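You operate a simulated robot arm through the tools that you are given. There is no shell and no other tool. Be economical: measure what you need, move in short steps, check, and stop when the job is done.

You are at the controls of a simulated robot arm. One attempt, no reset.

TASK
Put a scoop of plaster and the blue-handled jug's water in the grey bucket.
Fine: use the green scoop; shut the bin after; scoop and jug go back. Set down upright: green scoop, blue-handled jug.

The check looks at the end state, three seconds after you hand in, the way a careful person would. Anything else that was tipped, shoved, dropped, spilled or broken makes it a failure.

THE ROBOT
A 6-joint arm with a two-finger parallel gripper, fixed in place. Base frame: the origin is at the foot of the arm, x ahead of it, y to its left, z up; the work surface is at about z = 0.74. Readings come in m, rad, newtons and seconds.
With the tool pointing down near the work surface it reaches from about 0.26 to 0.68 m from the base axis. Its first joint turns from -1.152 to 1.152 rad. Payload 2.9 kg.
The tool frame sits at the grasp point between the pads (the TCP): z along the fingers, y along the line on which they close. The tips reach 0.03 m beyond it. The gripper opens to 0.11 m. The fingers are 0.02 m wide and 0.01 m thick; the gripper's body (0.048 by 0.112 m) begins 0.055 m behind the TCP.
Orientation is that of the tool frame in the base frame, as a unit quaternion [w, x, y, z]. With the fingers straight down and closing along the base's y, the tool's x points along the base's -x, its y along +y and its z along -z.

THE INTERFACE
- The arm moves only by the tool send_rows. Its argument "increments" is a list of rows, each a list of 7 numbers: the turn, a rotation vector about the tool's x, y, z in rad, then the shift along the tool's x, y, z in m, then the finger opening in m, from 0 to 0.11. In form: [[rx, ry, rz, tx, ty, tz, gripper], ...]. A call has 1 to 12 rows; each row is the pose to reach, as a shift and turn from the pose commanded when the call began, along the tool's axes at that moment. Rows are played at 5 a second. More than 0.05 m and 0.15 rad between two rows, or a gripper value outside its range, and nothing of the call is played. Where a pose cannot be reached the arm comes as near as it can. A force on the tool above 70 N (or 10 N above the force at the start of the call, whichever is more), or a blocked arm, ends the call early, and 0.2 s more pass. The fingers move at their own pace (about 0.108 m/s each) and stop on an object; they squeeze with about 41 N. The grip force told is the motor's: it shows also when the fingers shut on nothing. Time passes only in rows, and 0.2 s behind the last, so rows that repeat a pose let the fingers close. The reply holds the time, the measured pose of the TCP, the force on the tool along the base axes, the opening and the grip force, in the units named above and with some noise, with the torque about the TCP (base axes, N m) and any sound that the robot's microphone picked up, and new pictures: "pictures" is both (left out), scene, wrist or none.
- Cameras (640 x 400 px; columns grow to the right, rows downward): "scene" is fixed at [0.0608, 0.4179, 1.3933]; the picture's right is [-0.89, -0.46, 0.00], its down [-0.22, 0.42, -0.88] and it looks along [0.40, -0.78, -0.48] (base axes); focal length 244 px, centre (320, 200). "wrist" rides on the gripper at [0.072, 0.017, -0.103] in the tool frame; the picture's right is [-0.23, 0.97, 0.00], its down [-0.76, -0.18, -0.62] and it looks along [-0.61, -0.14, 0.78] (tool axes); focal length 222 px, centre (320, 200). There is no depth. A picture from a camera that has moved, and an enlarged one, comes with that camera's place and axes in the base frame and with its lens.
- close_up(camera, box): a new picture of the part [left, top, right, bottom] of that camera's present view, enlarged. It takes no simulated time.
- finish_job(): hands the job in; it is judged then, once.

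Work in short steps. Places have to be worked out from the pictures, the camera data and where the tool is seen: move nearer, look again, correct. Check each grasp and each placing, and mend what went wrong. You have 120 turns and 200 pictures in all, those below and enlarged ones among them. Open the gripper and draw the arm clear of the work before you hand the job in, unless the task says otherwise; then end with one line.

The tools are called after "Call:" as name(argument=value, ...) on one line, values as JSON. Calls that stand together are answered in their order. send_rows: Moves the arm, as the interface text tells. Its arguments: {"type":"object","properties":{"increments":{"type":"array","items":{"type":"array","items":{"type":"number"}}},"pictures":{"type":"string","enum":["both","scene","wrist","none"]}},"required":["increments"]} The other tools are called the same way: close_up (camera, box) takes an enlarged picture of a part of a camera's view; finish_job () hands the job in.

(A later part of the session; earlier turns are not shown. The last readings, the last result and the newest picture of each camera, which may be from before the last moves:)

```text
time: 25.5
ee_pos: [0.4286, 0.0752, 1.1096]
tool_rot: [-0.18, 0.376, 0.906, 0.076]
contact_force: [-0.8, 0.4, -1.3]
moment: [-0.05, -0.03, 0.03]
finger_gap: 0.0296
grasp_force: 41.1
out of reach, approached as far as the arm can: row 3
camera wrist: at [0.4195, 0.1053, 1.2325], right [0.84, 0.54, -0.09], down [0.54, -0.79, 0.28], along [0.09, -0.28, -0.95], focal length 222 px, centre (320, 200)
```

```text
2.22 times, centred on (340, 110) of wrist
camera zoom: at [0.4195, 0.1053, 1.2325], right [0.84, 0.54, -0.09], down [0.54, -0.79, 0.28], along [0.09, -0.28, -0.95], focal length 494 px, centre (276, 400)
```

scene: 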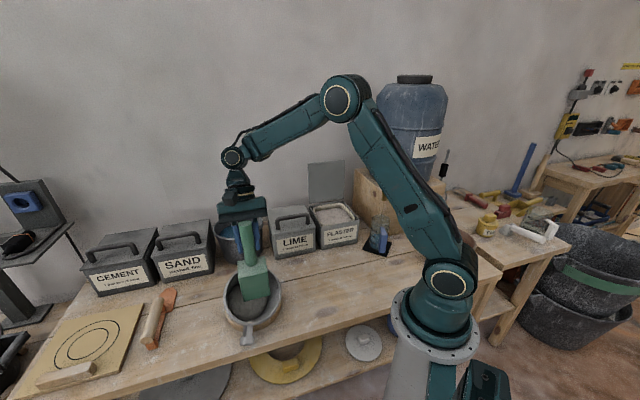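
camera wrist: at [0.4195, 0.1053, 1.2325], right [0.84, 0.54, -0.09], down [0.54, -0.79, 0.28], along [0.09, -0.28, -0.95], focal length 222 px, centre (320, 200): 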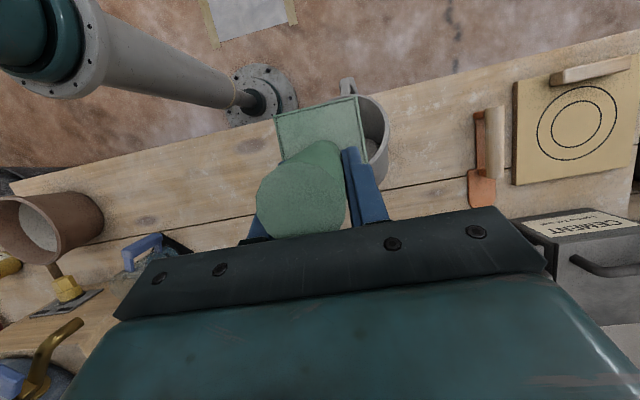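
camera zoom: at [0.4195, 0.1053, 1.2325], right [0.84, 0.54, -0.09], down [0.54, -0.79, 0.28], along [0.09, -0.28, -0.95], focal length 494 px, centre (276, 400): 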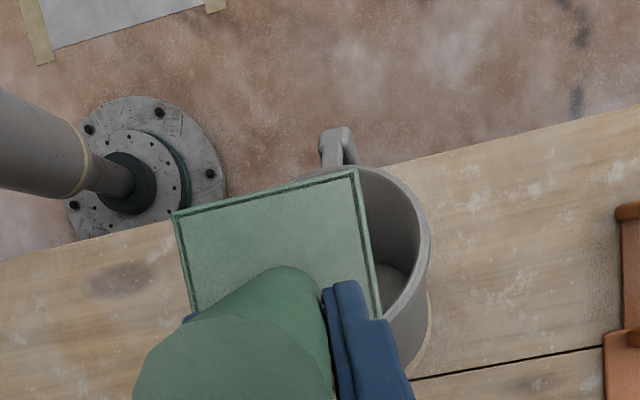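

The mug leans towards the base and I see no plaster in it. I'll return the scoop to its spot first, which frees the gripper to right the mug. I level out and move above the scoop's place.

Call:
send_rows(increments=[[0, -0.138, 0, 0.002, 0.022, 0.0009, 0.02], [0, -0.275, 0, 0.004, 0.044, 0.0017, 0.02], [0, -0.413, 0, 0.006, 0.066, 0.0026, 0.02], [0, -0.55, 0, 0.008, 0.089, 0.0035, 0.02], [0, -0.688, 0, 0.0, 0.111, 0.027, 0.02], [0, -0.826, 0, -0.008, 0.133, 0.05, 0.02], [0, -0.963, 0, -0.0155, 0.155, 0.075, 0.02], [0, -1.1, 0, -0.0227, 0.1775, 0.099, 0.02]], pictures="both")

Call:
close_up(camera="scene", box=[140, 220, 320, 360])

```text
time: 27.3
ee_pos: [0.5392, 0.2125, 1.0063]
tool_rot: [0.32, 0.359, 0.867, -0.133]
contact_force: [-0.4, 0.9, -0.5]
moment: [0.05, 0.05, -0.04]
finger_gap: 0.0298
grasp_force: 40.7
camera wrist: at [0.465, 0.3114, 1.0385], right [0.81, 0.57, 0.15], down [0.0, -0.25, 0.97], along [0.58, -0.79, -0.2], focal length 222 px, centre (320, 200)
```

scene: 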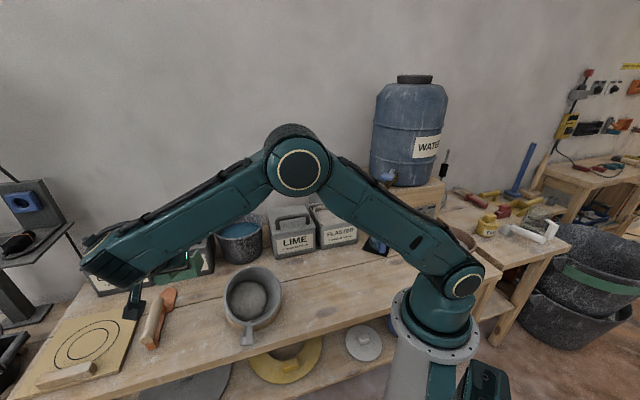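
wrist: 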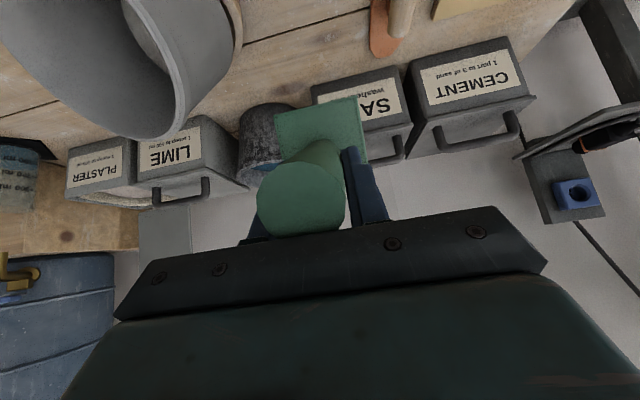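

```text
2.86 times, centred on (230, 290) of scene
camera zoom: at [0.0608, 0.4179, 1.3933], right [-0.89, -0.46, 0.0], down [-0.22, 0.42, -0.88], along [0.4, -0.78, -0.48], focal length 696 px, centre (577, -57)
```

zoom: 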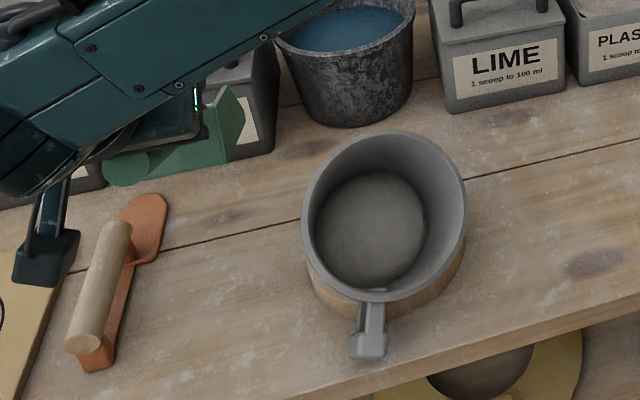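

Comparing wrist views, the scoop drooped about 20° and slid towards the fingertips during the sweep, so the plaster was lost and the dump over-rotated. I correct the tilt and lower it to its spot to regrasp.

Call:
send_rows(increments=[[0, -0.06, 0, 0.025, 0.001, 0.027, 0.02], [0, -0.12, 0, 0.05, 0.001, 0.055, 0.02], [0, -0.18, 0, 0.075, 0.002, 0.083, 0.02], [0, -0.24, 0, 0.095, 0.002, 0.105, 0.02], [0, -0.27, 0, 0.1115, 0.002, 0.123, 0.02]], pictures="both")

Call:
close_up(camera="wrist", box=[200, 40, 440, 240])

Call:
close_up(camera="scene", box=[100, 230, 300, 390])

```text
time: 28.5
ee_pos: [0.5372, 0.2178, 0.8429]
tool_rot: [0.433, 0.339, 0.816, -0.179]
contact_force: [-0.2, 0.0, -0.3]
moment: [0.06, 0.06, 0.03]
finger_gap: 0.0293
grasp_force: 41.2
camera wrist: at [0.4594, 0.3178, 0.8399], right [0.78, 0.6, 0.19], down [-0.19, -0.06, 0.98], along [0.6, -0.8, 0.06], focal length 222 px, centre (320, 200)
```

scene: 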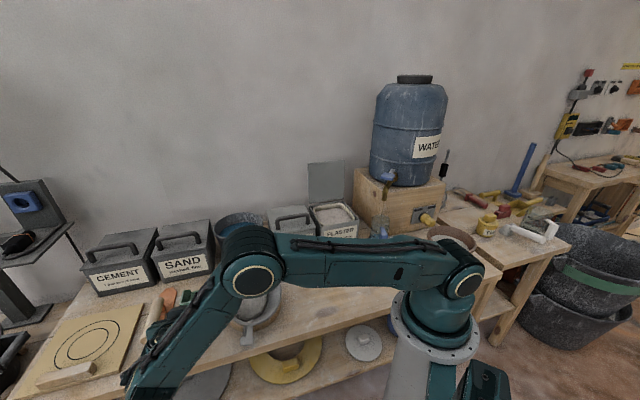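
wrist: 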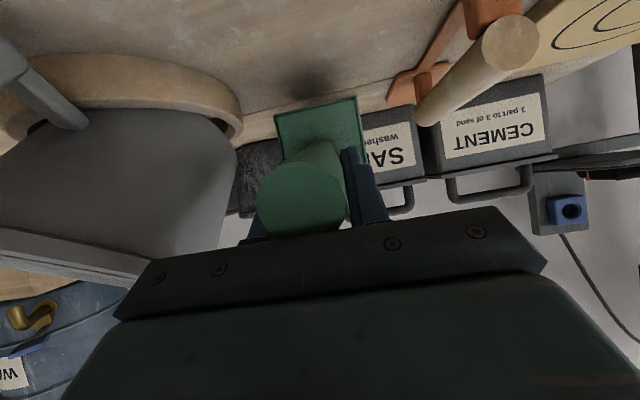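

```text
2.00 times, centred on (320, 140) of wrist
camera zoom: at [0.4594, 0.3178, 0.8399], right [0.78, 0.6, 0.19], down [-0.19, -0.06, 0.98], along [0.6, -0.8, 0.06], focal length 444 px, centre (320, 320)
```

zoom: 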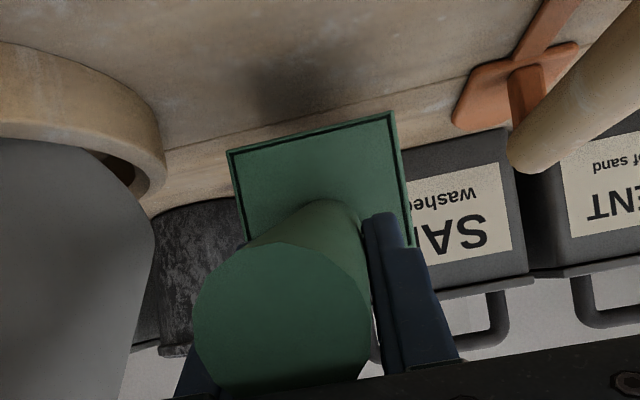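

```text
2.50 times, centred on (200, 310) of scene
camera zoom: at [0.0608, 0.4179, 1.3933], right [-0.89, -0.46, 0.0], down [-0.22, 0.42, -0.88], along [0.4, -0.78, -0.48], focal length 609 px, centre (620, -75)
```

zoom: 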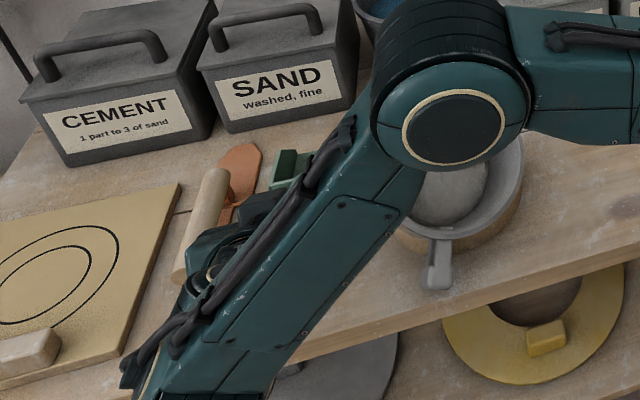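

The scoop's underside is about 4 cm above the bench at the right spot. I lower it gradually until contact.

Call:
send_rows(increments=[[0, 0, 0, 0.0124, 0, 0.0084, 0.02], [0, 0, 0, 0.0207, 0, 0.014, 0.02], [0, 0, 0, 0.0249, 0, 0.0168, 0.02], [0, 0, 0, 0.0282, 0, 0.019, 0.02]], pictures="wrist")

Call:
close_up(camera="wrist", box=[200, 40, 440, 240])

```text
time: 29.5
ee_pos: [0.5376, 0.2171, 0.8097]
tool_rot: [0.434, 0.338, 0.815, -0.179]
contact_force: [-3.1, 1.8, 9.9]
moment: [-0.96, -0.84, -0.13]
finger_gap: 0.0297
grasp_force: 41.2
camera wrist: at [0.4597, 0.3177, 0.807], right [0.78, 0.6, 0.19], down [-0.19, -0.06, 0.98], along [0.6, -0.8, 0.07], focal length 222 px, centre (320, 200)
```

wrist: 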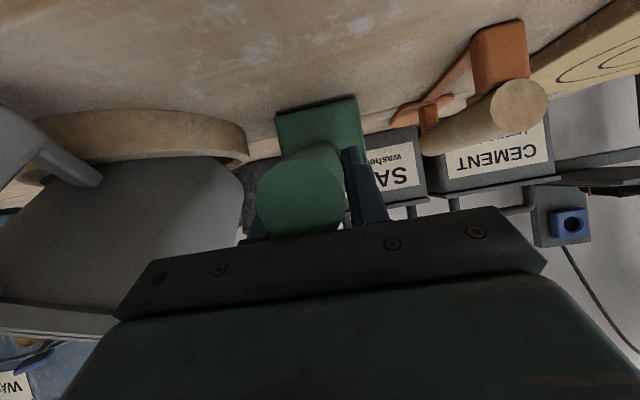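

```text
2.00 times, centred on (320, 140) of wrist
camera zoom: at [0.4597, 0.3177, 0.807], right [0.78, 0.6, 0.19], down [-0.19, -0.06, 0.98], along [0.6, -0.8, 0.07], focal length 444 px, centre (320, 320)
```

zoom: 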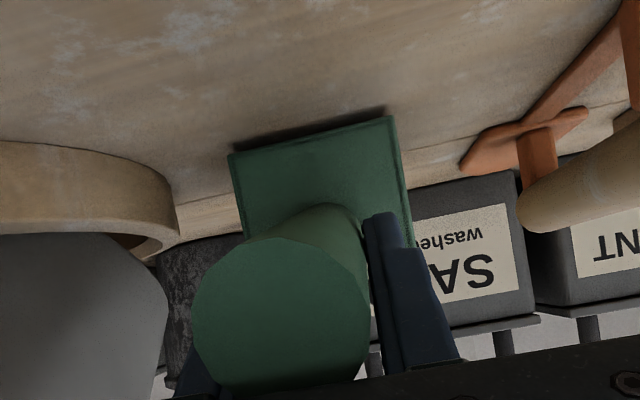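

Contact (10 N), with the front touching and only a small gap under the back edge. I open the gripper and let it settle.

Call:
send_rows(increments=[[0, -0.05, 0, 0, 0, 0, 0.02], [0, -0.05, 0, 0, 0, 0, 0.045], [0, -0.05, 0, 0, 0, 0, 0.06], [0, -0.05, 0, 0, 0, 0, 0.06]], pictures="wrist")

Call:
close_up(camera="wrist", box=[200, 40, 440, 240])

```text
time: 30.5
ee_pos: [0.5366, 0.2158, 0.8075]
tool_rot: [0.453, 0.334, 0.805, -0.188]
contact_force: [-0.6, 0.4, -0.2]
moment: [0.04, 0.01, 0.0]
finger_gap: 0.0604
grasp_force: 0.1
camera wrist: at [0.4597, 0.3174, 0.7997], right [0.77, 0.6, 0.19], down [-0.22, -0.03, 0.97], along [0.59, -0.8, 0.11], focal length 222 px, centre (320, 200)
```

wrist: 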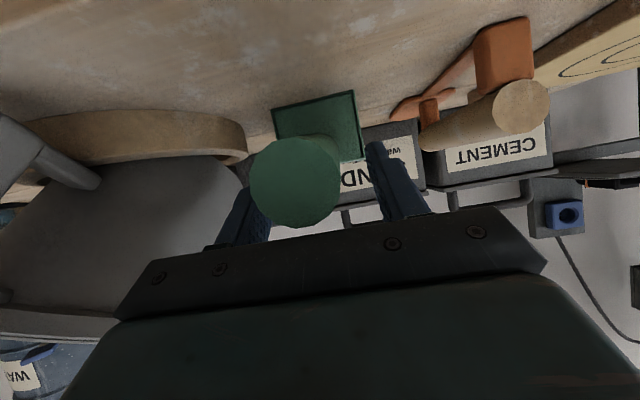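

```text
2.00 times, centred on (320, 140) of wrist
camera zoom: at [0.4597, 0.3174, 0.7997], right [0.77, 0.6, 0.19], down [-0.22, -0.03, 0.97], along [0.59, -0.8, 0.11], focal length 444 px, centre (320, 320)
```

zoom: 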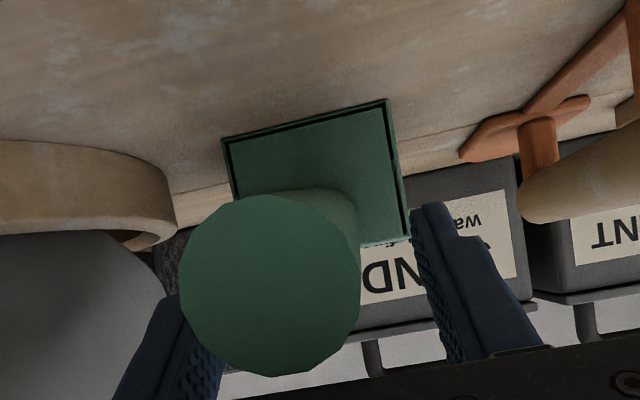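

The scoop stands flat again. I back out along the tool axis and rise for a view of the mug.

Call:
send_rows(increments=[[0, 0, 0, 0, 0, -0.04, 0.06], [0, 0, 0, 0, 0, -0.08, 0.06], [0, 0, 0, 0, 0, -0.12, 0.06], [0, 0.12, 0, -0.0385, 0, -0.143, 0.06], [0, 0.25, 0, -0.077, 0, -0.166, 0.06], [0, 0.38, 0, -0.115, 0, -0.19, 0.06], [0, 0.52, 0, -0.15, 0, -0.21, 0.06]], pictures="both")

Call:
close_up(camera="scene", box=[140, 240, 320, 360])

Call:
close_up(camera="wrist", box=[60, 40, 400, 250])

```text
time: 32.1
ee_pos: [0.4674, 0.2867, 1.0445]
tool_rot: [0.23, 0.37, 0.895, -0.097]
contact_force: [0.4, -1.1, -0.1]
moment: [0.01, -0.06, -0.02]
finger_gap: 0.0599
grasp_force: 0.0
camera wrist: at [0.3985, 0.3792, 1.1014], right [0.83, 0.55, 0.11], down [0.14, -0.38, 0.91], along [0.54, -0.74, -0.39], focal length 222 px, centre (320, 200)
```

scene: 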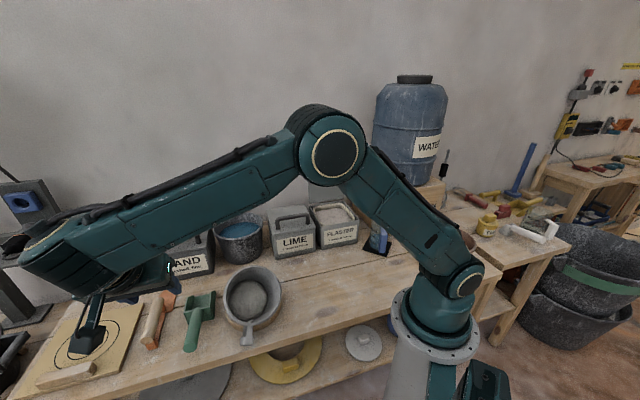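
wrist: 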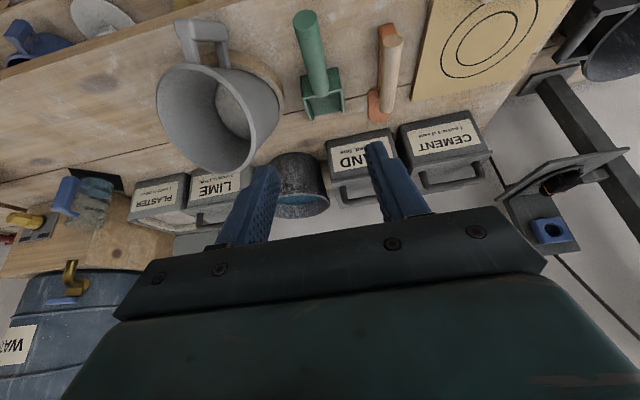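

```text
3.33 times, centred on (230, 300) of scene
camera zoom: at [0.0608, 0.4179, 1.3933], right [-0.89, -0.46, 0.0], down [-0.22, 0.42, -0.88], along [0.4, -0.78, -0.48], focal length 812 px, centre (620, -133)
```

zoom: 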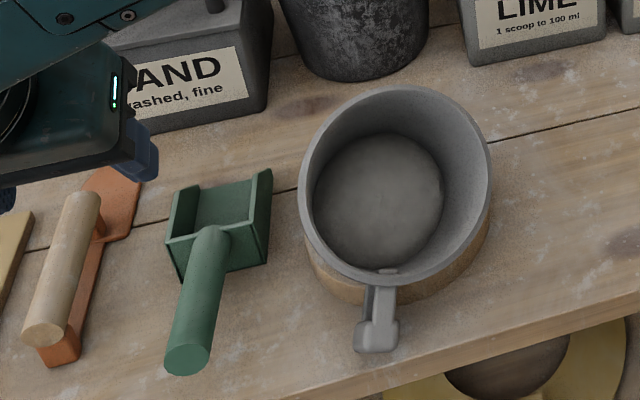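

```text
1.88 times, centred on (230, 145) of wrist
camera zoom: at [0.3985, 0.3792, 1.1014], right [0.83, 0.55, 0.11], down [0.14, -0.38, 0.91], along [0.54, -0.74, -0.39], focal length 418 px, centre (489, 304)
```

zoom: 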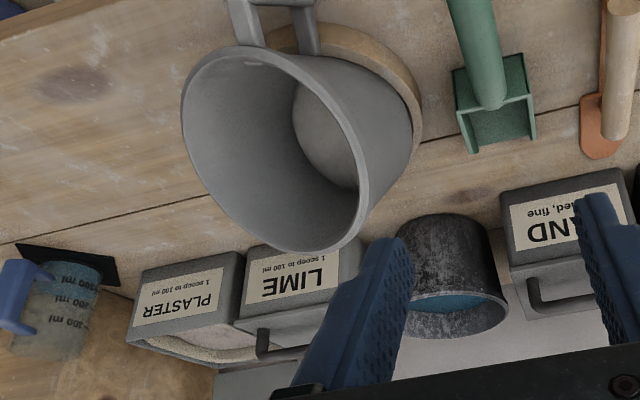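

The scoop is back in place and empty. The mug leans about 35° towards the base in its ring. I'll pinch its wall on the left (+w) side, near (0.468, 0.153, 0.86), to right it, so I position above there first.

Call:
send_rows(increments=[[0, 0.04, 0, -0.0129, -0.0235, 0.0258, 0.05], [0, 0.08, 0, -0.0258, -0.047, 0.0515, 0.05], [0, 0.12, 0, -0.0387, -0.0705, 0.077, 0.05], [0, 0.157, 0, -0.0516, -0.094, 0.103, 0.05]], pictures="both")

Call:
close_up(camera="scene", box=[180, 220, 320, 350])

```text
time: 33.1
ee_pos: [0.4682, 0.1546, 0.9816]
tool_rot: [0.159, 0.377, 0.91, -0.066]
contact_force: [-1.3, -0.2, 0.3]
moment: [0.05, -0.01, 0.0]
finger_gap: 0.05
grasp_force: 0.0
camera wrist: at [0.4075, 0.2407, 1.0536], right [0.84, 0.54, 0.08], down [0.23, -0.48, 0.84], along [0.49, -0.69, -0.53], focal length 222 px, centre (320, 200)
```

scene: 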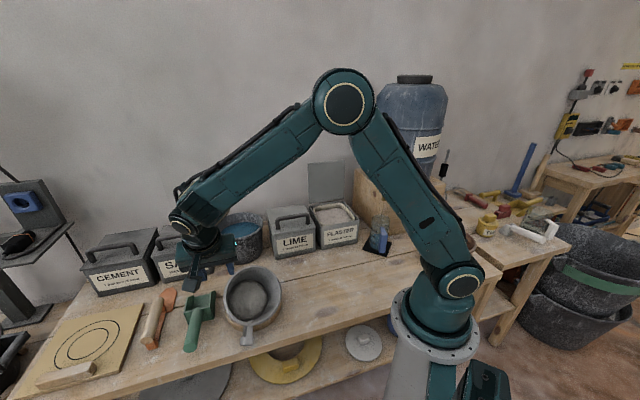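
wrist: 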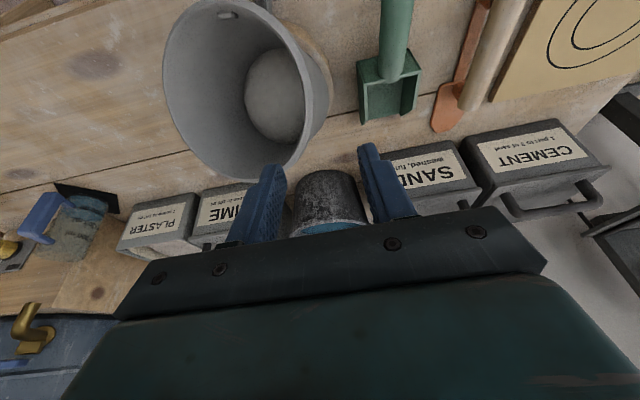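

```text
3.08 times, centred on (250, 285) of scene
camera zoom: at [0.0608, 0.4179, 1.3933], right [-0.89, -0.46, 0.0], down [-0.22, 0.42, -0.88], along [0.4, -0.78, -0.48], focal length 750 px, centre (535, -62)
```

zoom: 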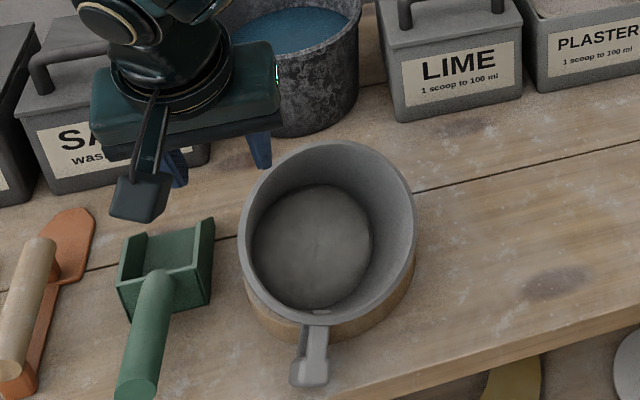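

The rim's left extreme is at about (0.472, 0.150, 0.862), right under the gripper. I descend so the fingers straddle the wall.

Call:
send_rows(increments=[[0, 0, 0, 0.0083, 0, 0.0278, 0.05], [0, 0, 0, 0.0166, 0, 0.0555, 0.05], [0, 0, 0, 0.025, 0, 0.0832, 0.05], [0, 0, 0, 0.0332, 0, 0.111, 0.05]], pictures="wrist")

Call:
close_up(camera="scene", box=[180, 220, 320, 350])

Call:
close_up(camera="wrist", box=[140, 0, 460, 240])

```text
time: 34.1
ee_pos: [0.4712, 0.1507, 0.8659]
tool_rot: [0.159, 0.377, 0.91, -0.066]
contact_force: [-0.2, -0.7, 0.3]
moment: [-0.02, 0.0, 0.0]
finger_gap: 0.0497
grasp_force: 0.0
camera wrist: at [0.4099, 0.2356, 0.9372], right [0.84, 0.54, 0.08], down [0.23, -0.48, 0.85], along [0.49, -0.69, -0.53], focal length 222 px, centre (320, 200)
```

wrist: 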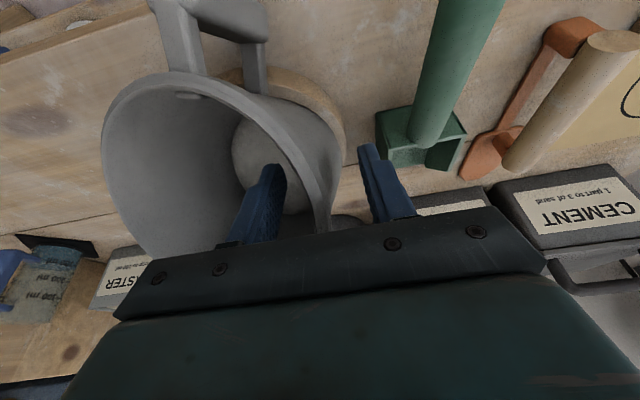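

```text
3.08 times, centred on (250, 285) of scene
camera zoom: at [0.0608, 0.4179, 1.3933], right [-0.89, -0.46, 0.0], down [-0.22, 0.42, -0.88], along [0.4, -0.78, -0.48], focal length 750 px, centre (535, -62)
```

zoom: 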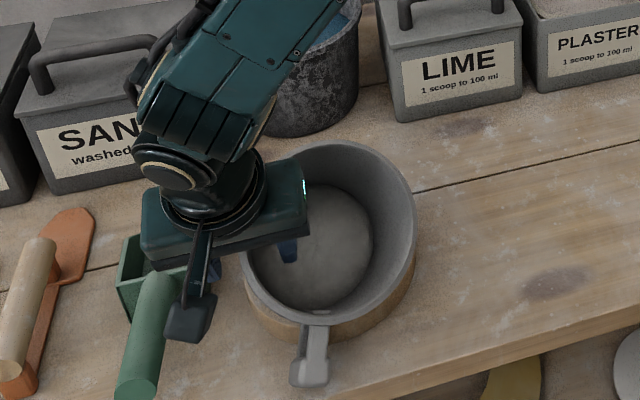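

```text
1.67 times, centred on (300, 120) of wrist
camera zoom: at [0.4099, 0.2356, 0.9372], right [0.84, 0.54, 0.08], down [0.23, -0.48, 0.85], along [0.49, -0.69, -0.53], focal length 370 px, centre (353, 333)
```

zoom: 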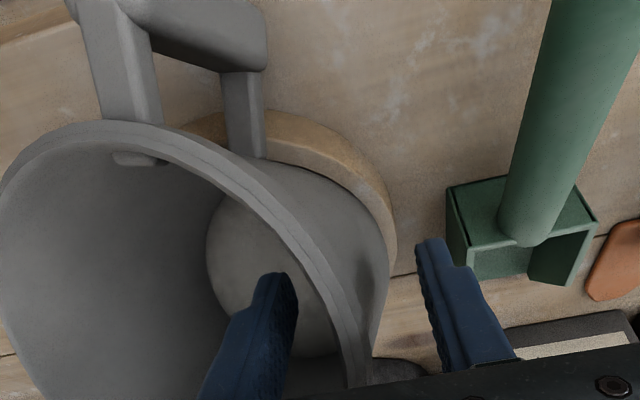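

The wall sits centred between the fingers. Close on it.

Call:
send_rows(increments=[[0, 0, 0, 0, 0, 0, 0.03], [0, 0, 0, 0, 0, 0, 0.015], [0, 0, 0, 0, 0, 0, 0.0], [0, 0, 0, 0, 0, 0, 0.0]], pictures="wrist")

```text
time: 35.1
ee_pos: [0.472, 0.151, 0.8657]
tool_rot: [0.16, 0.377, 0.91, -0.066]
contact_force: [-0.2, 0.3, -3.1]
moment: [0.11, -0.06, 0.07]
finger_gap: 0.0037
grasp_force: 41.1
camera wrist: at [0.4099, 0.2357, 0.9374], right [0.84, 0.54, 0.08], down [0.23, -0.48, 0.85], along [0.49, -0.69, -0.53], focal length 222 px, centre (320, 200)
```

wrist: 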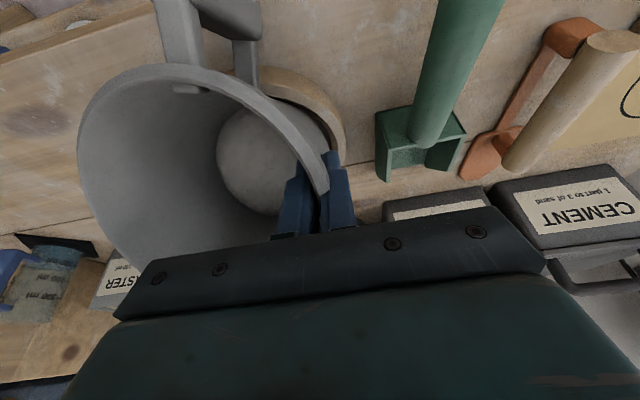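

The wall is gripped (3.7 mm, 41 N). I lift 4 cm slowly and see how it hangs.

Call:
send_rows(increments=[[0, 0, 0, -0.0032, 0, -0.0095, 0.0], [0, 0, 0, -0.0064, 0, -0.019, 0.0], [0, 0, 0, -0.0096, 0, -0.0284, 0.0], [0, 0, 0, -0.0128, 0, -0.038, 0.0]], pictures="both")

Call:
close_up(camera="scene", box=[180, 220, 320, 350])

```text
time: 36.1
ee_pos: [0.4704, 0.1509, 0.9049]
tool_rot: [0.159, 0.377, 0.91, -0.067]
contact_force: [0.3, 0.7, -1.8]
moment: [0.13, -0.06, 0.02]
finger_gap: 0.0035
grasp_force: 40.8
camera wrist: at [0.4088, 0.2359, 0.9773], right [0.84, 0.54, 0.08], down [0.23, -0.48, 0.85], along [0.49, -0.69, -0.53], focal length 222 px, centre (320, 200)
```

scene: 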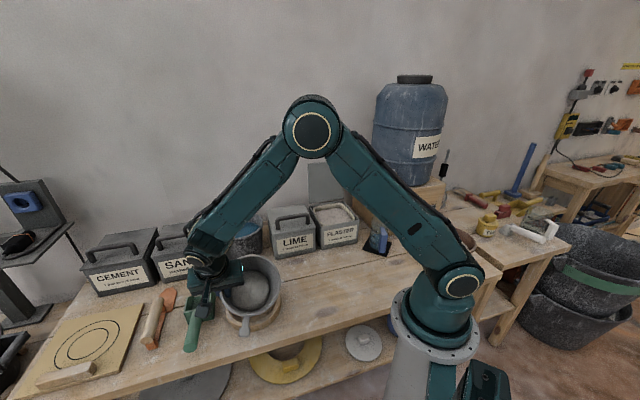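
wrist: 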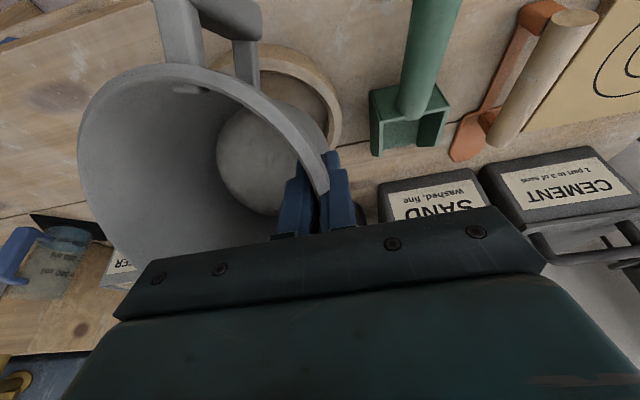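

```text
3.08 times, centred on (250, 285) of scene
camera zoom: at [0.0609, 0.4179, 1.3933], right [-0.89, -0.46, 0.0], down [-0.22, 0.42, -0.88], along [0.4, -0.78, -0.48], focal length 750 px, centre (535, -62)
```

zoom: 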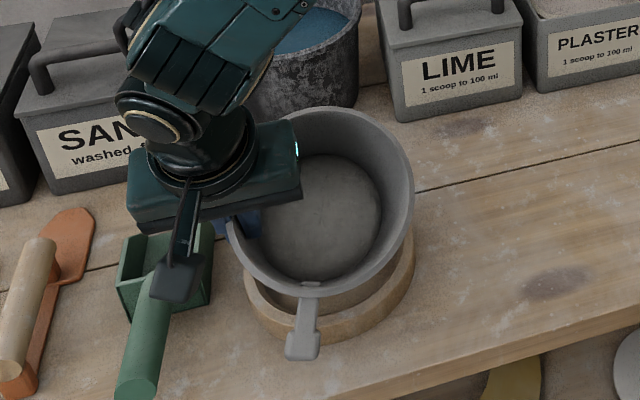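

The mug is held, leaning about 35° towards the base. I rotate it upright about the pinch, raising slightly.

Call:
send_rows(increments=[[0, 0.12, 0, -0.001, 0, -0.003, 0.0], [0, 0.24, 0, -0.002, 0, -0.006, 0.0], [0, 0.36, 0, -0.003, 0, -0.009, 0.0], [0, 0.48, 0, -0.004, 0, -0.012, 0.0], [0, 0.6, 0, -0.005, 0, -0.015, 0.0]], pictures="both")

Call:
close_up(camera="scene", box=[180, 220, 320, 350])

Call:
close_up(camera="wrist", box=[100, 0, 440, 240])

```text
time: 37.3
ee_pos: [0.4716, 0.1503, 0.9197]
tool_rot: [-0.117, 0.38, 0.916, 0.049]
contact_force: [-0.2, 0.7, -2.0]
moment: [0.07, -0.13, 0.0]
finger_gap: 0.0036
grasp_force: 41.1
camera wrist: at [0.4503, 0.1943, 1.0386], right [0.84, 0.53, -0.06], down [0.51, -0.76, 0.41], along [0.18, -0.38, -0.91], focal length 222 px, centre (320, 200)
```

scene: 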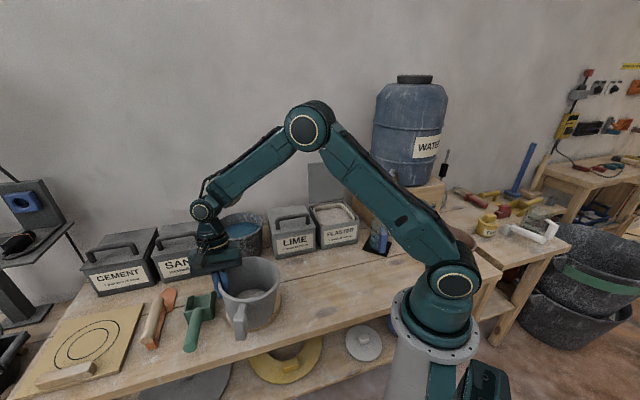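
wrist: 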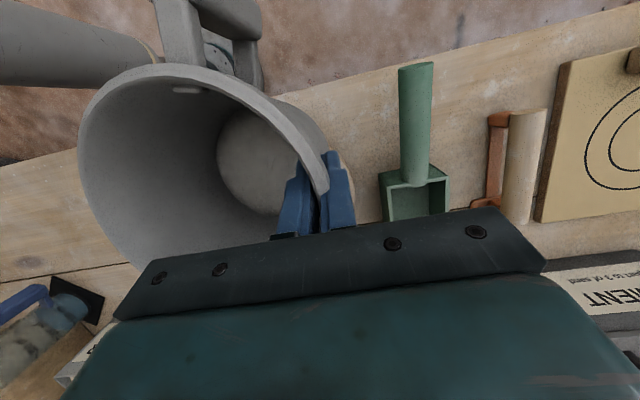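

```text
3.08 times, centred on (250, 285) of scene
camera zoom: at [0.0608, 0.4179, 1.3933], right [-0.89, -0.46, 0.0], down [-0.22, 0.42, -0.88], along [0.4, -0.78, -0.48], focal length 750 px, centre (535, -62)
```

zoom: 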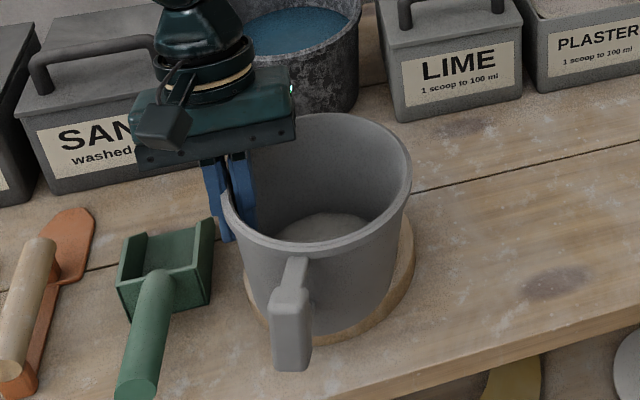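

```text
1.67 times, centred on (270, 120) of wrist
camera zoom: at [0.4503, 0.1943, 1.0386], right [0.84, 0.53, -0.06], down [0.51, -0.76, 0.41], along [0.18, -0.38, -0.91], focal length 370 px, centre (403, 333)
```

zoom: 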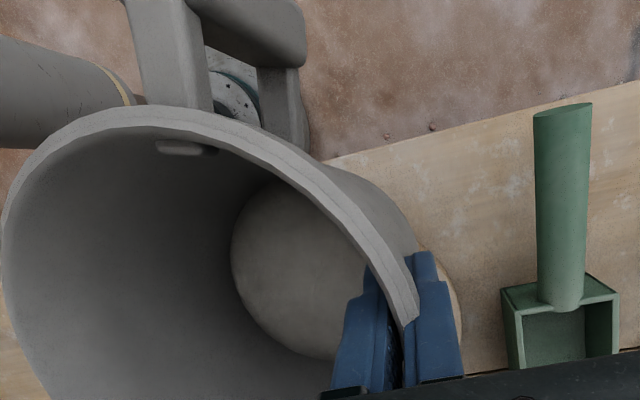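

Nearly upright. The ring centre is at about (0.459, 0.070) and the mug's axis at (0.424, 0.104), so I shift it 4.8 cm outward over the ring and trim the residual tilt.

Call:
send_rows(increments=[[0, 0.03, 0, -0.0155, 0, -0.004, 0.0], [0, 0.06, 0, -0.031, 0, -0.008, 0.0], [0, 0.08, 0, -0.0465, 0, -0.012, 0.0]], pictures="wrist")

Call:
close_up(camera="scene", box=[180, 220, 320, 350])

```text
time: 38.1
ee_pos: [0.5036, 0.1194, 0.9214]
tool_rot: [-0.153, 0.377, 0.911, 0.063]
contact_force: [0.2, 0.2, -2.6]
moment: [0.07, -0.13, -0.01]
finger_gap: 0.0037
grasp_force: 41.0
camera wrist: at [0.4904, 0.1541, 1.0418], right [0.84, 0.54, -0.07], down [0.53, -0.78, 0.34], along [0.12, -0.32, -0.94], focal length 222 px, centre (320, 200)
```

wrist: 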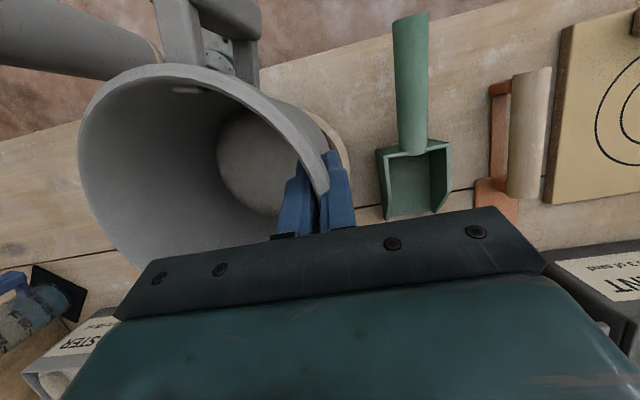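

```text
3.08 times, centred on (250, 285) of scene
camera zoom: at [0.0608, 0.4179, 1.3933], right [-0.89, -0.46, 0.0], down [-0.22, 0.42, -0.88], along [0.4, -0.78, -0.48], focal length 750 px, centre (535, -62)
```

zoom: 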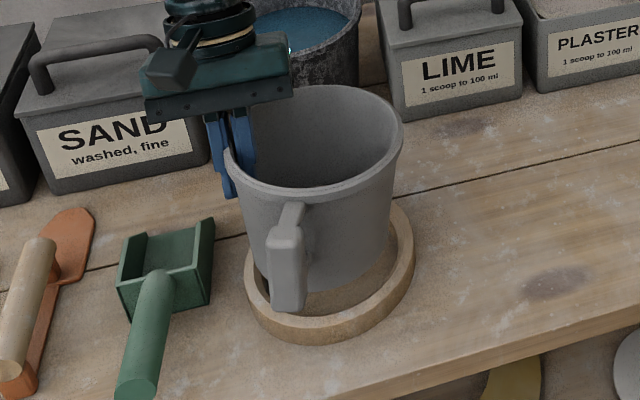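

I zoom in more to fit the mug bottom and ring accurately.

Call:
close_up(camera="scene", box=[220, 240, 290, 310])

Call:
close_up(camera="wrist", box=[60, 40, 380, 260])

```text
5.71 times, centred on (255, 275) of scene
camera zoom: at [0.0608, 0.4179, 1.3933], right [-0.89, -0.46, 0.0], down [-0.22, 0.42, -0.88], along [0.4, -0.78, -0.48], focal length 1393 px, centre (691, -229)
```

zoom: 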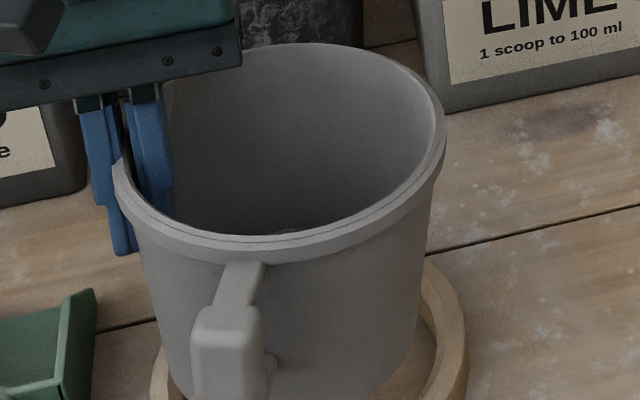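

```text
1.82 times, centred on (220, 150) of wrist
camera zoom: at [0.4904, 0.1541, 1.0418], right [0.84, 0.54, -0.07], down [0.53, -0.78, 0.34], along [0.12, -0.32, -0.94], focal length 404 px, centre (502, 291)
```

zoom: 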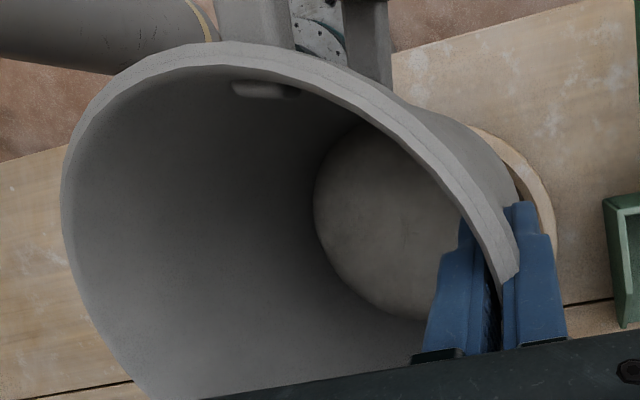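

The mug has about 6° sideways droop and about 2° over-tilt. I correct both and lower 2 cm.

Call:
send_rows(increments=[[0.05, -0.017, 0, -0.002, 0, 0.006, 0.0], [0.1, -0.035, 0, -0.0043, 0, 0.0126, 0.0], [0.1, -0.035, 0, -0.0065, 0, 0.0189, 0.0]], pictures="none")

Call:
close_up(camera="scene", box=[210, 240, 310, 330])

```text
time: 38.9
ee_pos: [0.505, 0.1178, 0.901]
tool_rot: [-0.155, 0.372, 0.915, 0.011]
contact_force: [-0.2, -0.2, -2.8]
moment: [0.08, -0.19, 0.01]
finger_gap: 0.0036
grasp_force: 40.7
```

```text
4.44 times, centred on (260, 285) of scene
camera zoom: at [0.0609, 0.4179, 1.3933], right [-0.89, -0.46, 0.0], down [-0.22, 0.42, -0.88], along [0.4, -0.78, -0.48], focal length 1083 px, centre (587, -178)
```

zoom: 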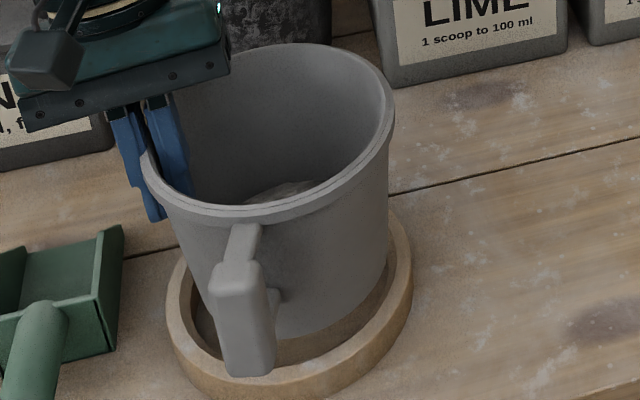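

The base needs to go about 1.5 cm further outward to centre in the ring. I shift it, then lower most of the way.

Call:
send_rows(increments=[[0, 0, 0, -0.0062, 0.001, -0.0021, 0.0], [0, 0, 0, -0.0128, 0.002, -0.0044, 0.0], [0, 0, 0, -0.0165, 0.003, 0.007, 0.0], [0, 0, 0, -0.0181, 0.0035, 0.0115, 0.0]], pictures="none")

Call:
close_up(camera="scene", box=[210, 240, 310, 330])

```text
time: 39.9
ee_pos: [0.5152, 0.1108, 0.8834]
tool_rot: [-0.156, 0.37, 0.916, 0.01]
contact_force: [1.0, -0.6, -3.1]
moment: [0.04, -0.15, 0.0]
finger_gap: 0.0036
grasp_force: 40.9
```

```text
4.44 times, centred on (260, 285) of scene
camera zoom: at [0.0609, 0.4179, 1.3933], right [-0.89, -0.46, 0.0], down [-0.22, 0.42, -0.88], along [0.4, -0.78, -0.48], focal length 1083 px, centre (587, -178)
```

zoom: 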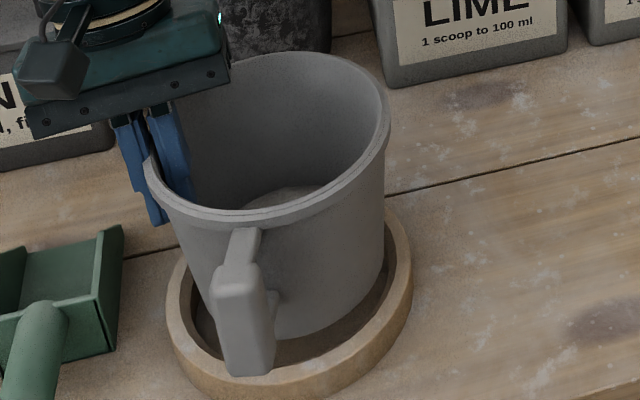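

The base is inside the ring outline. I lower the last stretch in small steps watching for contact.

Call:
send_rows(increments=[[0, 0, 0, -0.0013, 0, 0.0038, 0.0], [0, 0, 0, -0.0026, 0.0005, 0.0076, 0.0], [0, 0, 0, -0.0039, 0.001, 0.0113, 0.0]], pictures="none")

Call:
close_up(camera="scene", box=[210, 240, 310, 330])

```text
time: 40.7
ee_pos: [0.5148, 0.1102, 0.8723]
tool_rot: [-0.157, 0.369, 0.916, 0.012]
contact_force: [-0.7, 0.6, -2.5]
moment: [0.06, -0.15, -0.02]
finger_gap: 0.0038
grasp_force: 41.1
```

```text
4.44 times, centred on (260, 285) of scene
camera zoom: at [0.0609, 0.4179, 1.3933], right [-0.89, -0.46, 0.0], down [-0.22, 0.42, -0.88], along [0.4, -0.78, -0.48], focal length 1083 px, centre (587, -178)
```

zoom: 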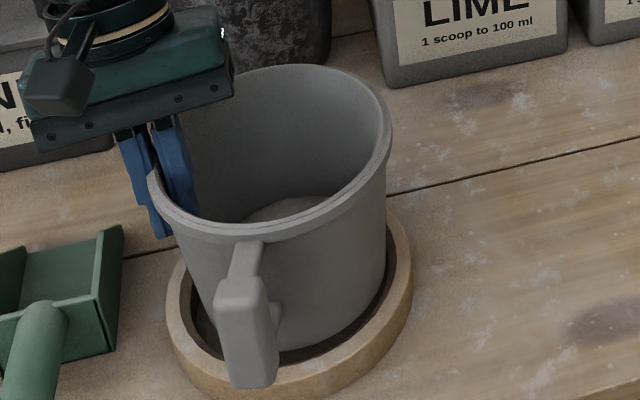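

No contact yet. I continue lowering, nudging 4 mm outward.

Call:
send_rows(increments=[[0, 0, 0, -0.0035, 0, 0.003, 0.0], [0, 0, 0, -0.0055, 0.0005, 0.0065, 0.0], [0, 0, 0, -0.007, 0.001, 0.0105, 0.0], [0, 0, 0, -0.0085, 0.001, 0.0145, 0.0]], pictures="none")

Call:
close_up(camera="scene", box=[210, 240, 310, 330])

```text
time: 41.7
ee_pos: [0.5182, 0.1055, 0.856]
tool_rot: [-0.155, 0.371, 0.916, 0.011]
contact_force: [-0.2, -0.5, -2.8]
moment: [0.07, -0.15, 0.0]
finger_gap: 0.004
grasp_force: 41.1
```

```text
4.44 times, centred on (260, 285) of scene
camera zoom: at [0.0609, 0.4179, 1.3933], right [-0.89, -0.46, 0.0], down [-0.22, 0.42, -0.88], along [0.4, -0.78, -0.48], focal length 1083 px, centre (587, -178)
```

zoom: 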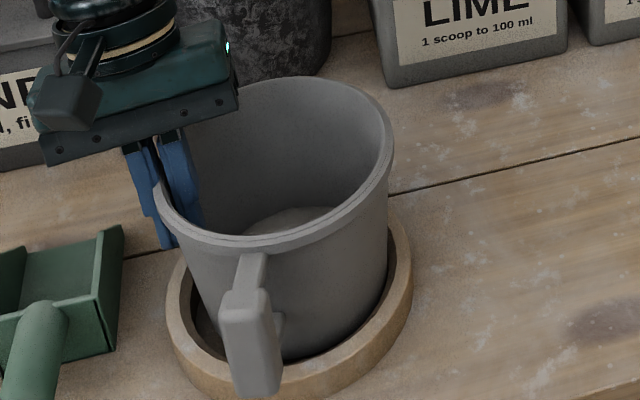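

Still hanging free (about -2.8 N). Continue down.

Call:
send_rows(increments=[[0, 0, 0, -0.0013, 0, 0.0038, 0.0], [0, 0, 0, -0.0026, 0.0005, 0.0076, 0.0], [0, 0, 0, -0.0036, 0.001, 0.0105, 0.0]], pictures="none")

Call:
close_up(camera="scene", box=[210, 240, 310, 330])

```text
time: 42.5
ee_pos: [0.5179, 0.1057, 0.8464]
tool_rot: [-0.156, 0.37, 0.916, 0.01]
contact_force: [-0.6, 2.5, 6.9]
moment: [-0.38, -0.04, 0.03]
finger_gap: 0.0038
grasp_force: 40.9
```

```text
4.44 times, centred on (260, 285) of scene
camera zoom: at [0.0607, 0.418, 1.3933], right [-0.89, -0.46, 0.0], down [-0.22, 0.42, -0.88], along [0.4, -0.78, -0.48], focal length 1083 px, centre (587, -178)
```

zoom: 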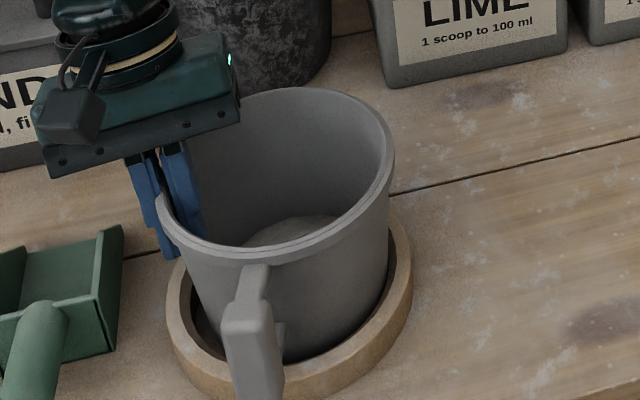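

Contact (about +9 N), and the rim centre is back at (0.457, 0.067). I open the fingers a little and let it settle.

Call:
send_rows(increments=[[0, 0, 0, 0, 0, 0, 0.01], [0, 0, 0, 0, 0, 0, 0.03], [0, 0, 0, 0, 0, 0, 0.035], [0, 0, 0, 0, 0, 0, 0.035]], pictures="both")

Call:
close_up(camera="scene", box=[210, 240, 310, 330])

```text
time: 43.5
ee_pos: [0.5189, 0.1053, 0.8452]
tool_rot: [-0.156, 0.37, 0.916, 0.011]
contact_force: [0.2, -0.3, 0.4]
moment: [-0.01, 0.03, 0.0]
finger_gap: 0.035
grasp_force: 0.0
camera wrist: at [0.5091, 0.1521, 0.9628], right [0.82, 0.55, -0.16], down [0.57, -0.73, 0.39], along [0.1, -0.41, -0.91], focal length 222 px, centre (320, 200)
```

scene: 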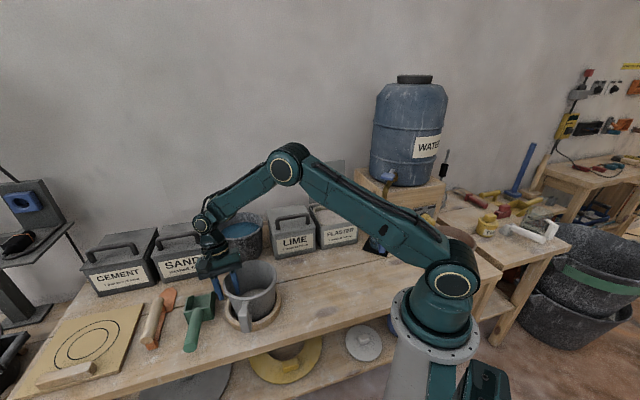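
wrist: 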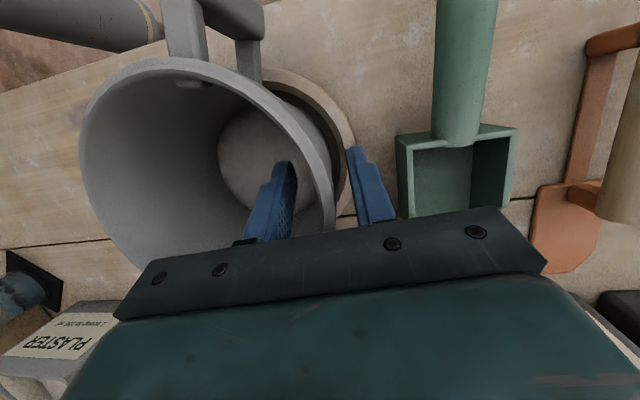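

```text
4.44 times, centred on (260, 285) of scene
camera zoom: at [0.0608, 0.4179, 1.3933], right [-0.89, -0.46, 0.0], down [-0.22, 0.42, -0.88], along [0.4, -0.78, -0.48], focal length 1083 px, centre (587, -178)
```

zoom: 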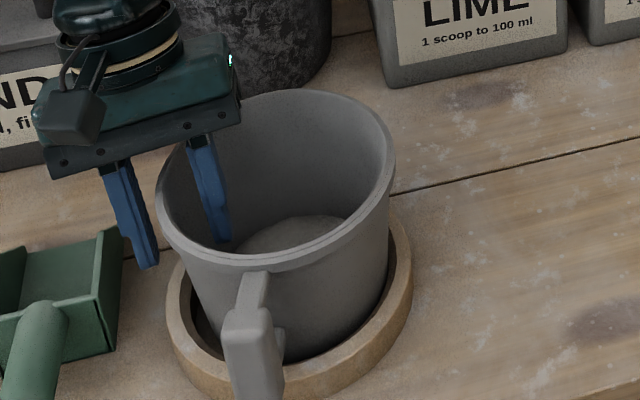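

The mug settled. I retract upward along the tool axis and compare with the starting view.

Call:
send_rows(increments=[[0, 0, 0, 0, 0, -0.03, 0.035], [0, 0, 0, 0, 0, -0.07, 0.035], [0, 0, 0, 0, 0, -0.11, 0.035], [0, 0, 0, 0.01, 0.04, -0.13, 0.035], [0, 0, 0, 0.02, 0.085, -0.15, 0.035]], pictures="wrist")

Call:
close_up(camera="scene", box=[140, 270, 290, 360])

Call:
close_up(camera="scene", box=[210, 245, 300, 345])

```text
refused: row 5 steps farther than a row can; nothing moved
```

```text
4.27 times, centred on (215, 315) of scene
camera zoom: at [0.0608, 0.4179, 1.3933], right [-0.89, -0.46, 0.0], down [-0.22, 0.42, -0.88], along [0.4, -0.78, -0.48], focal length 1040 px, centre (768, -291)
```

zoom: 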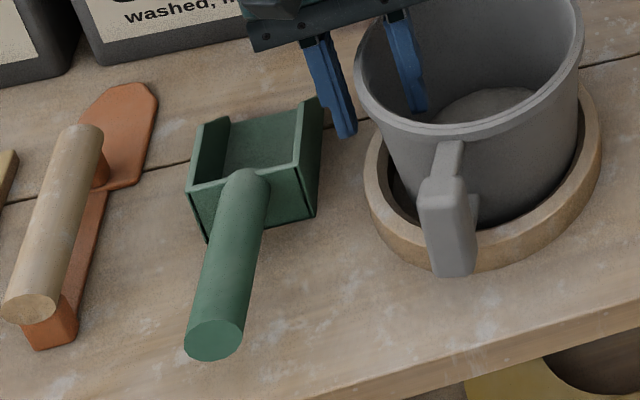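

```text
4.00 times, centred on (255, 295) of scene
camera zoom: at [0.0608, 0.4179, 1.3933], right [-0.89, -0.46, 0.0], down [-0.22, 0.42, -0.88], along [0.4, -0.78, -0.48], focal length 975 px, centre (580, -180)
```

zoom: 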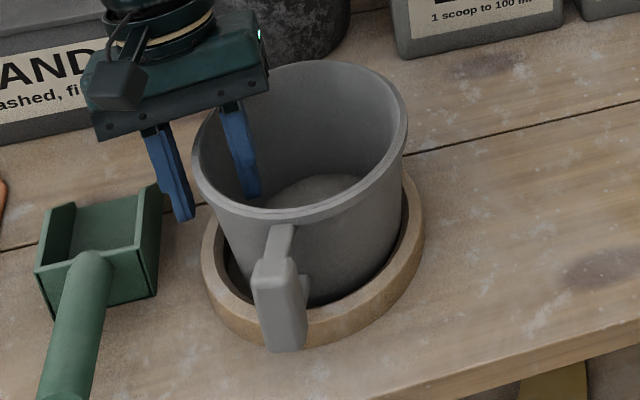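

The mug is upright and centred in its ring as before, with only the handle turned a little, and ring and scoop are in place. I retract upward.

Call:
send_rows(increments=[[0, 0, 0, 0, 0, -0.03, 0.035], [0, 0, 0, 0, 0, -0.07, 0.035], [0, 0, 0, 0, 0, -0.11, 0.035], [-0.05, 0, 0, 0, 0, -0.14, 0.06], [-0.1, 0, 0, 0, 0, -0.15, 0.06]], pictures="none")

```text
time: 44.7
ee_pos: [0.5569, 0.0842, 0.9857]
tool_rot: [-0.136, 0.379, 0.914, 0.056]
contact_force: [-0.1, -0.3, -0.7]
moment: [0.0, 0.01, 0.01]
finger_gap: 0.06
grasp_force: 0.0
out of reach, approached as far as the arm can: row 4, 5
```

Now I swing back to the scoop's pregrasp pose (40° tilt, behind and above the handle).

Call:
send_rows(increments=[[0, -0.142, 0, 0.0229, 0.0116, 0.0115, 0.06], [0, -0.284, 0, 0.0457, 0.0231, 0.023, 0.06], [0, -0.426, 0, 0.0686, 0.0347, 0.0344, 0.06], [0, -0.568, 0, 0.0914, 0.0463, 0.0459, 0.06], [0, -0.711, 0, 0.1143, 0.0579, 0.0574, 0.06], [0, -0.853, 0, 0.1371, 0.0694, 0.0688, 0.06], [0, -0.995, 0, 0.16, 0.081, 0.0803, 0.06]], pictures="wrist")

```text
time: 46.3
ee_pos: [0.5008, 0.3709, 0.977]
tool_rot: [0.198, 0.419, 0.881, -0.092]
contact_force: [0.0, 0.6, -0.2]
moment: [-0.05, 0.03, 0.0]
finger_gap: 0.0602
grasp_force: 0.1
out of reach, approached as far as the arm can: row 1, 2, 3, 4, 5, 6, 7
camera wrist: at [0.4438, 0.4662, 1.0393], right [0.88, 0.46, 0.1], down [0.13, -0.45, 0.89], along [0.45, -0.77, -0.45], focal length 222 px, centre (320, 200)
```

wrist: 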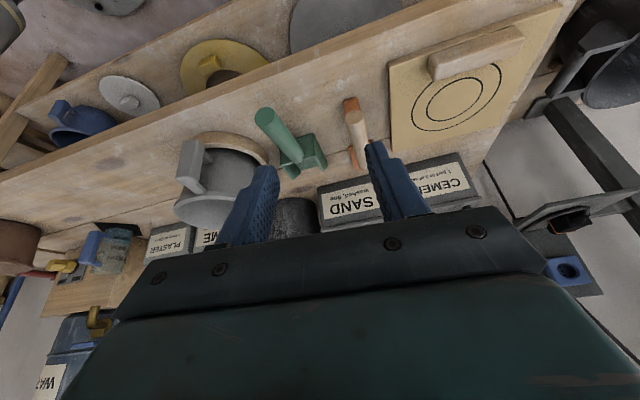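

The arm drifted off my planned path (a reach limit). I send a hold row to see where the commanded pose is.

Call:
send_rows(increments=[[0, 0, 0, 0, 0, 0, 0.06]], pictures="scene")

```text
time: 46.7
ee_pos: [0.5003, 0.3708, 0.9763]
tool_rot: [0.196, 0.419, 0.882, -0.091]
contact_force: [0.1, 0.4, -0.2]
moment: [0.02, 0.01, 0.04]
finger_gap: 0.0599
grasp_force: 0.0
```

scene: 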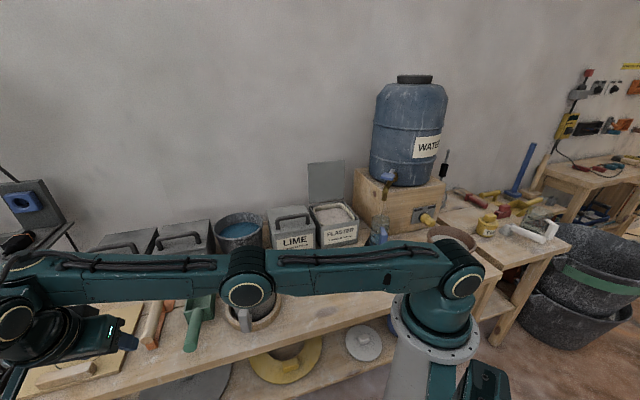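

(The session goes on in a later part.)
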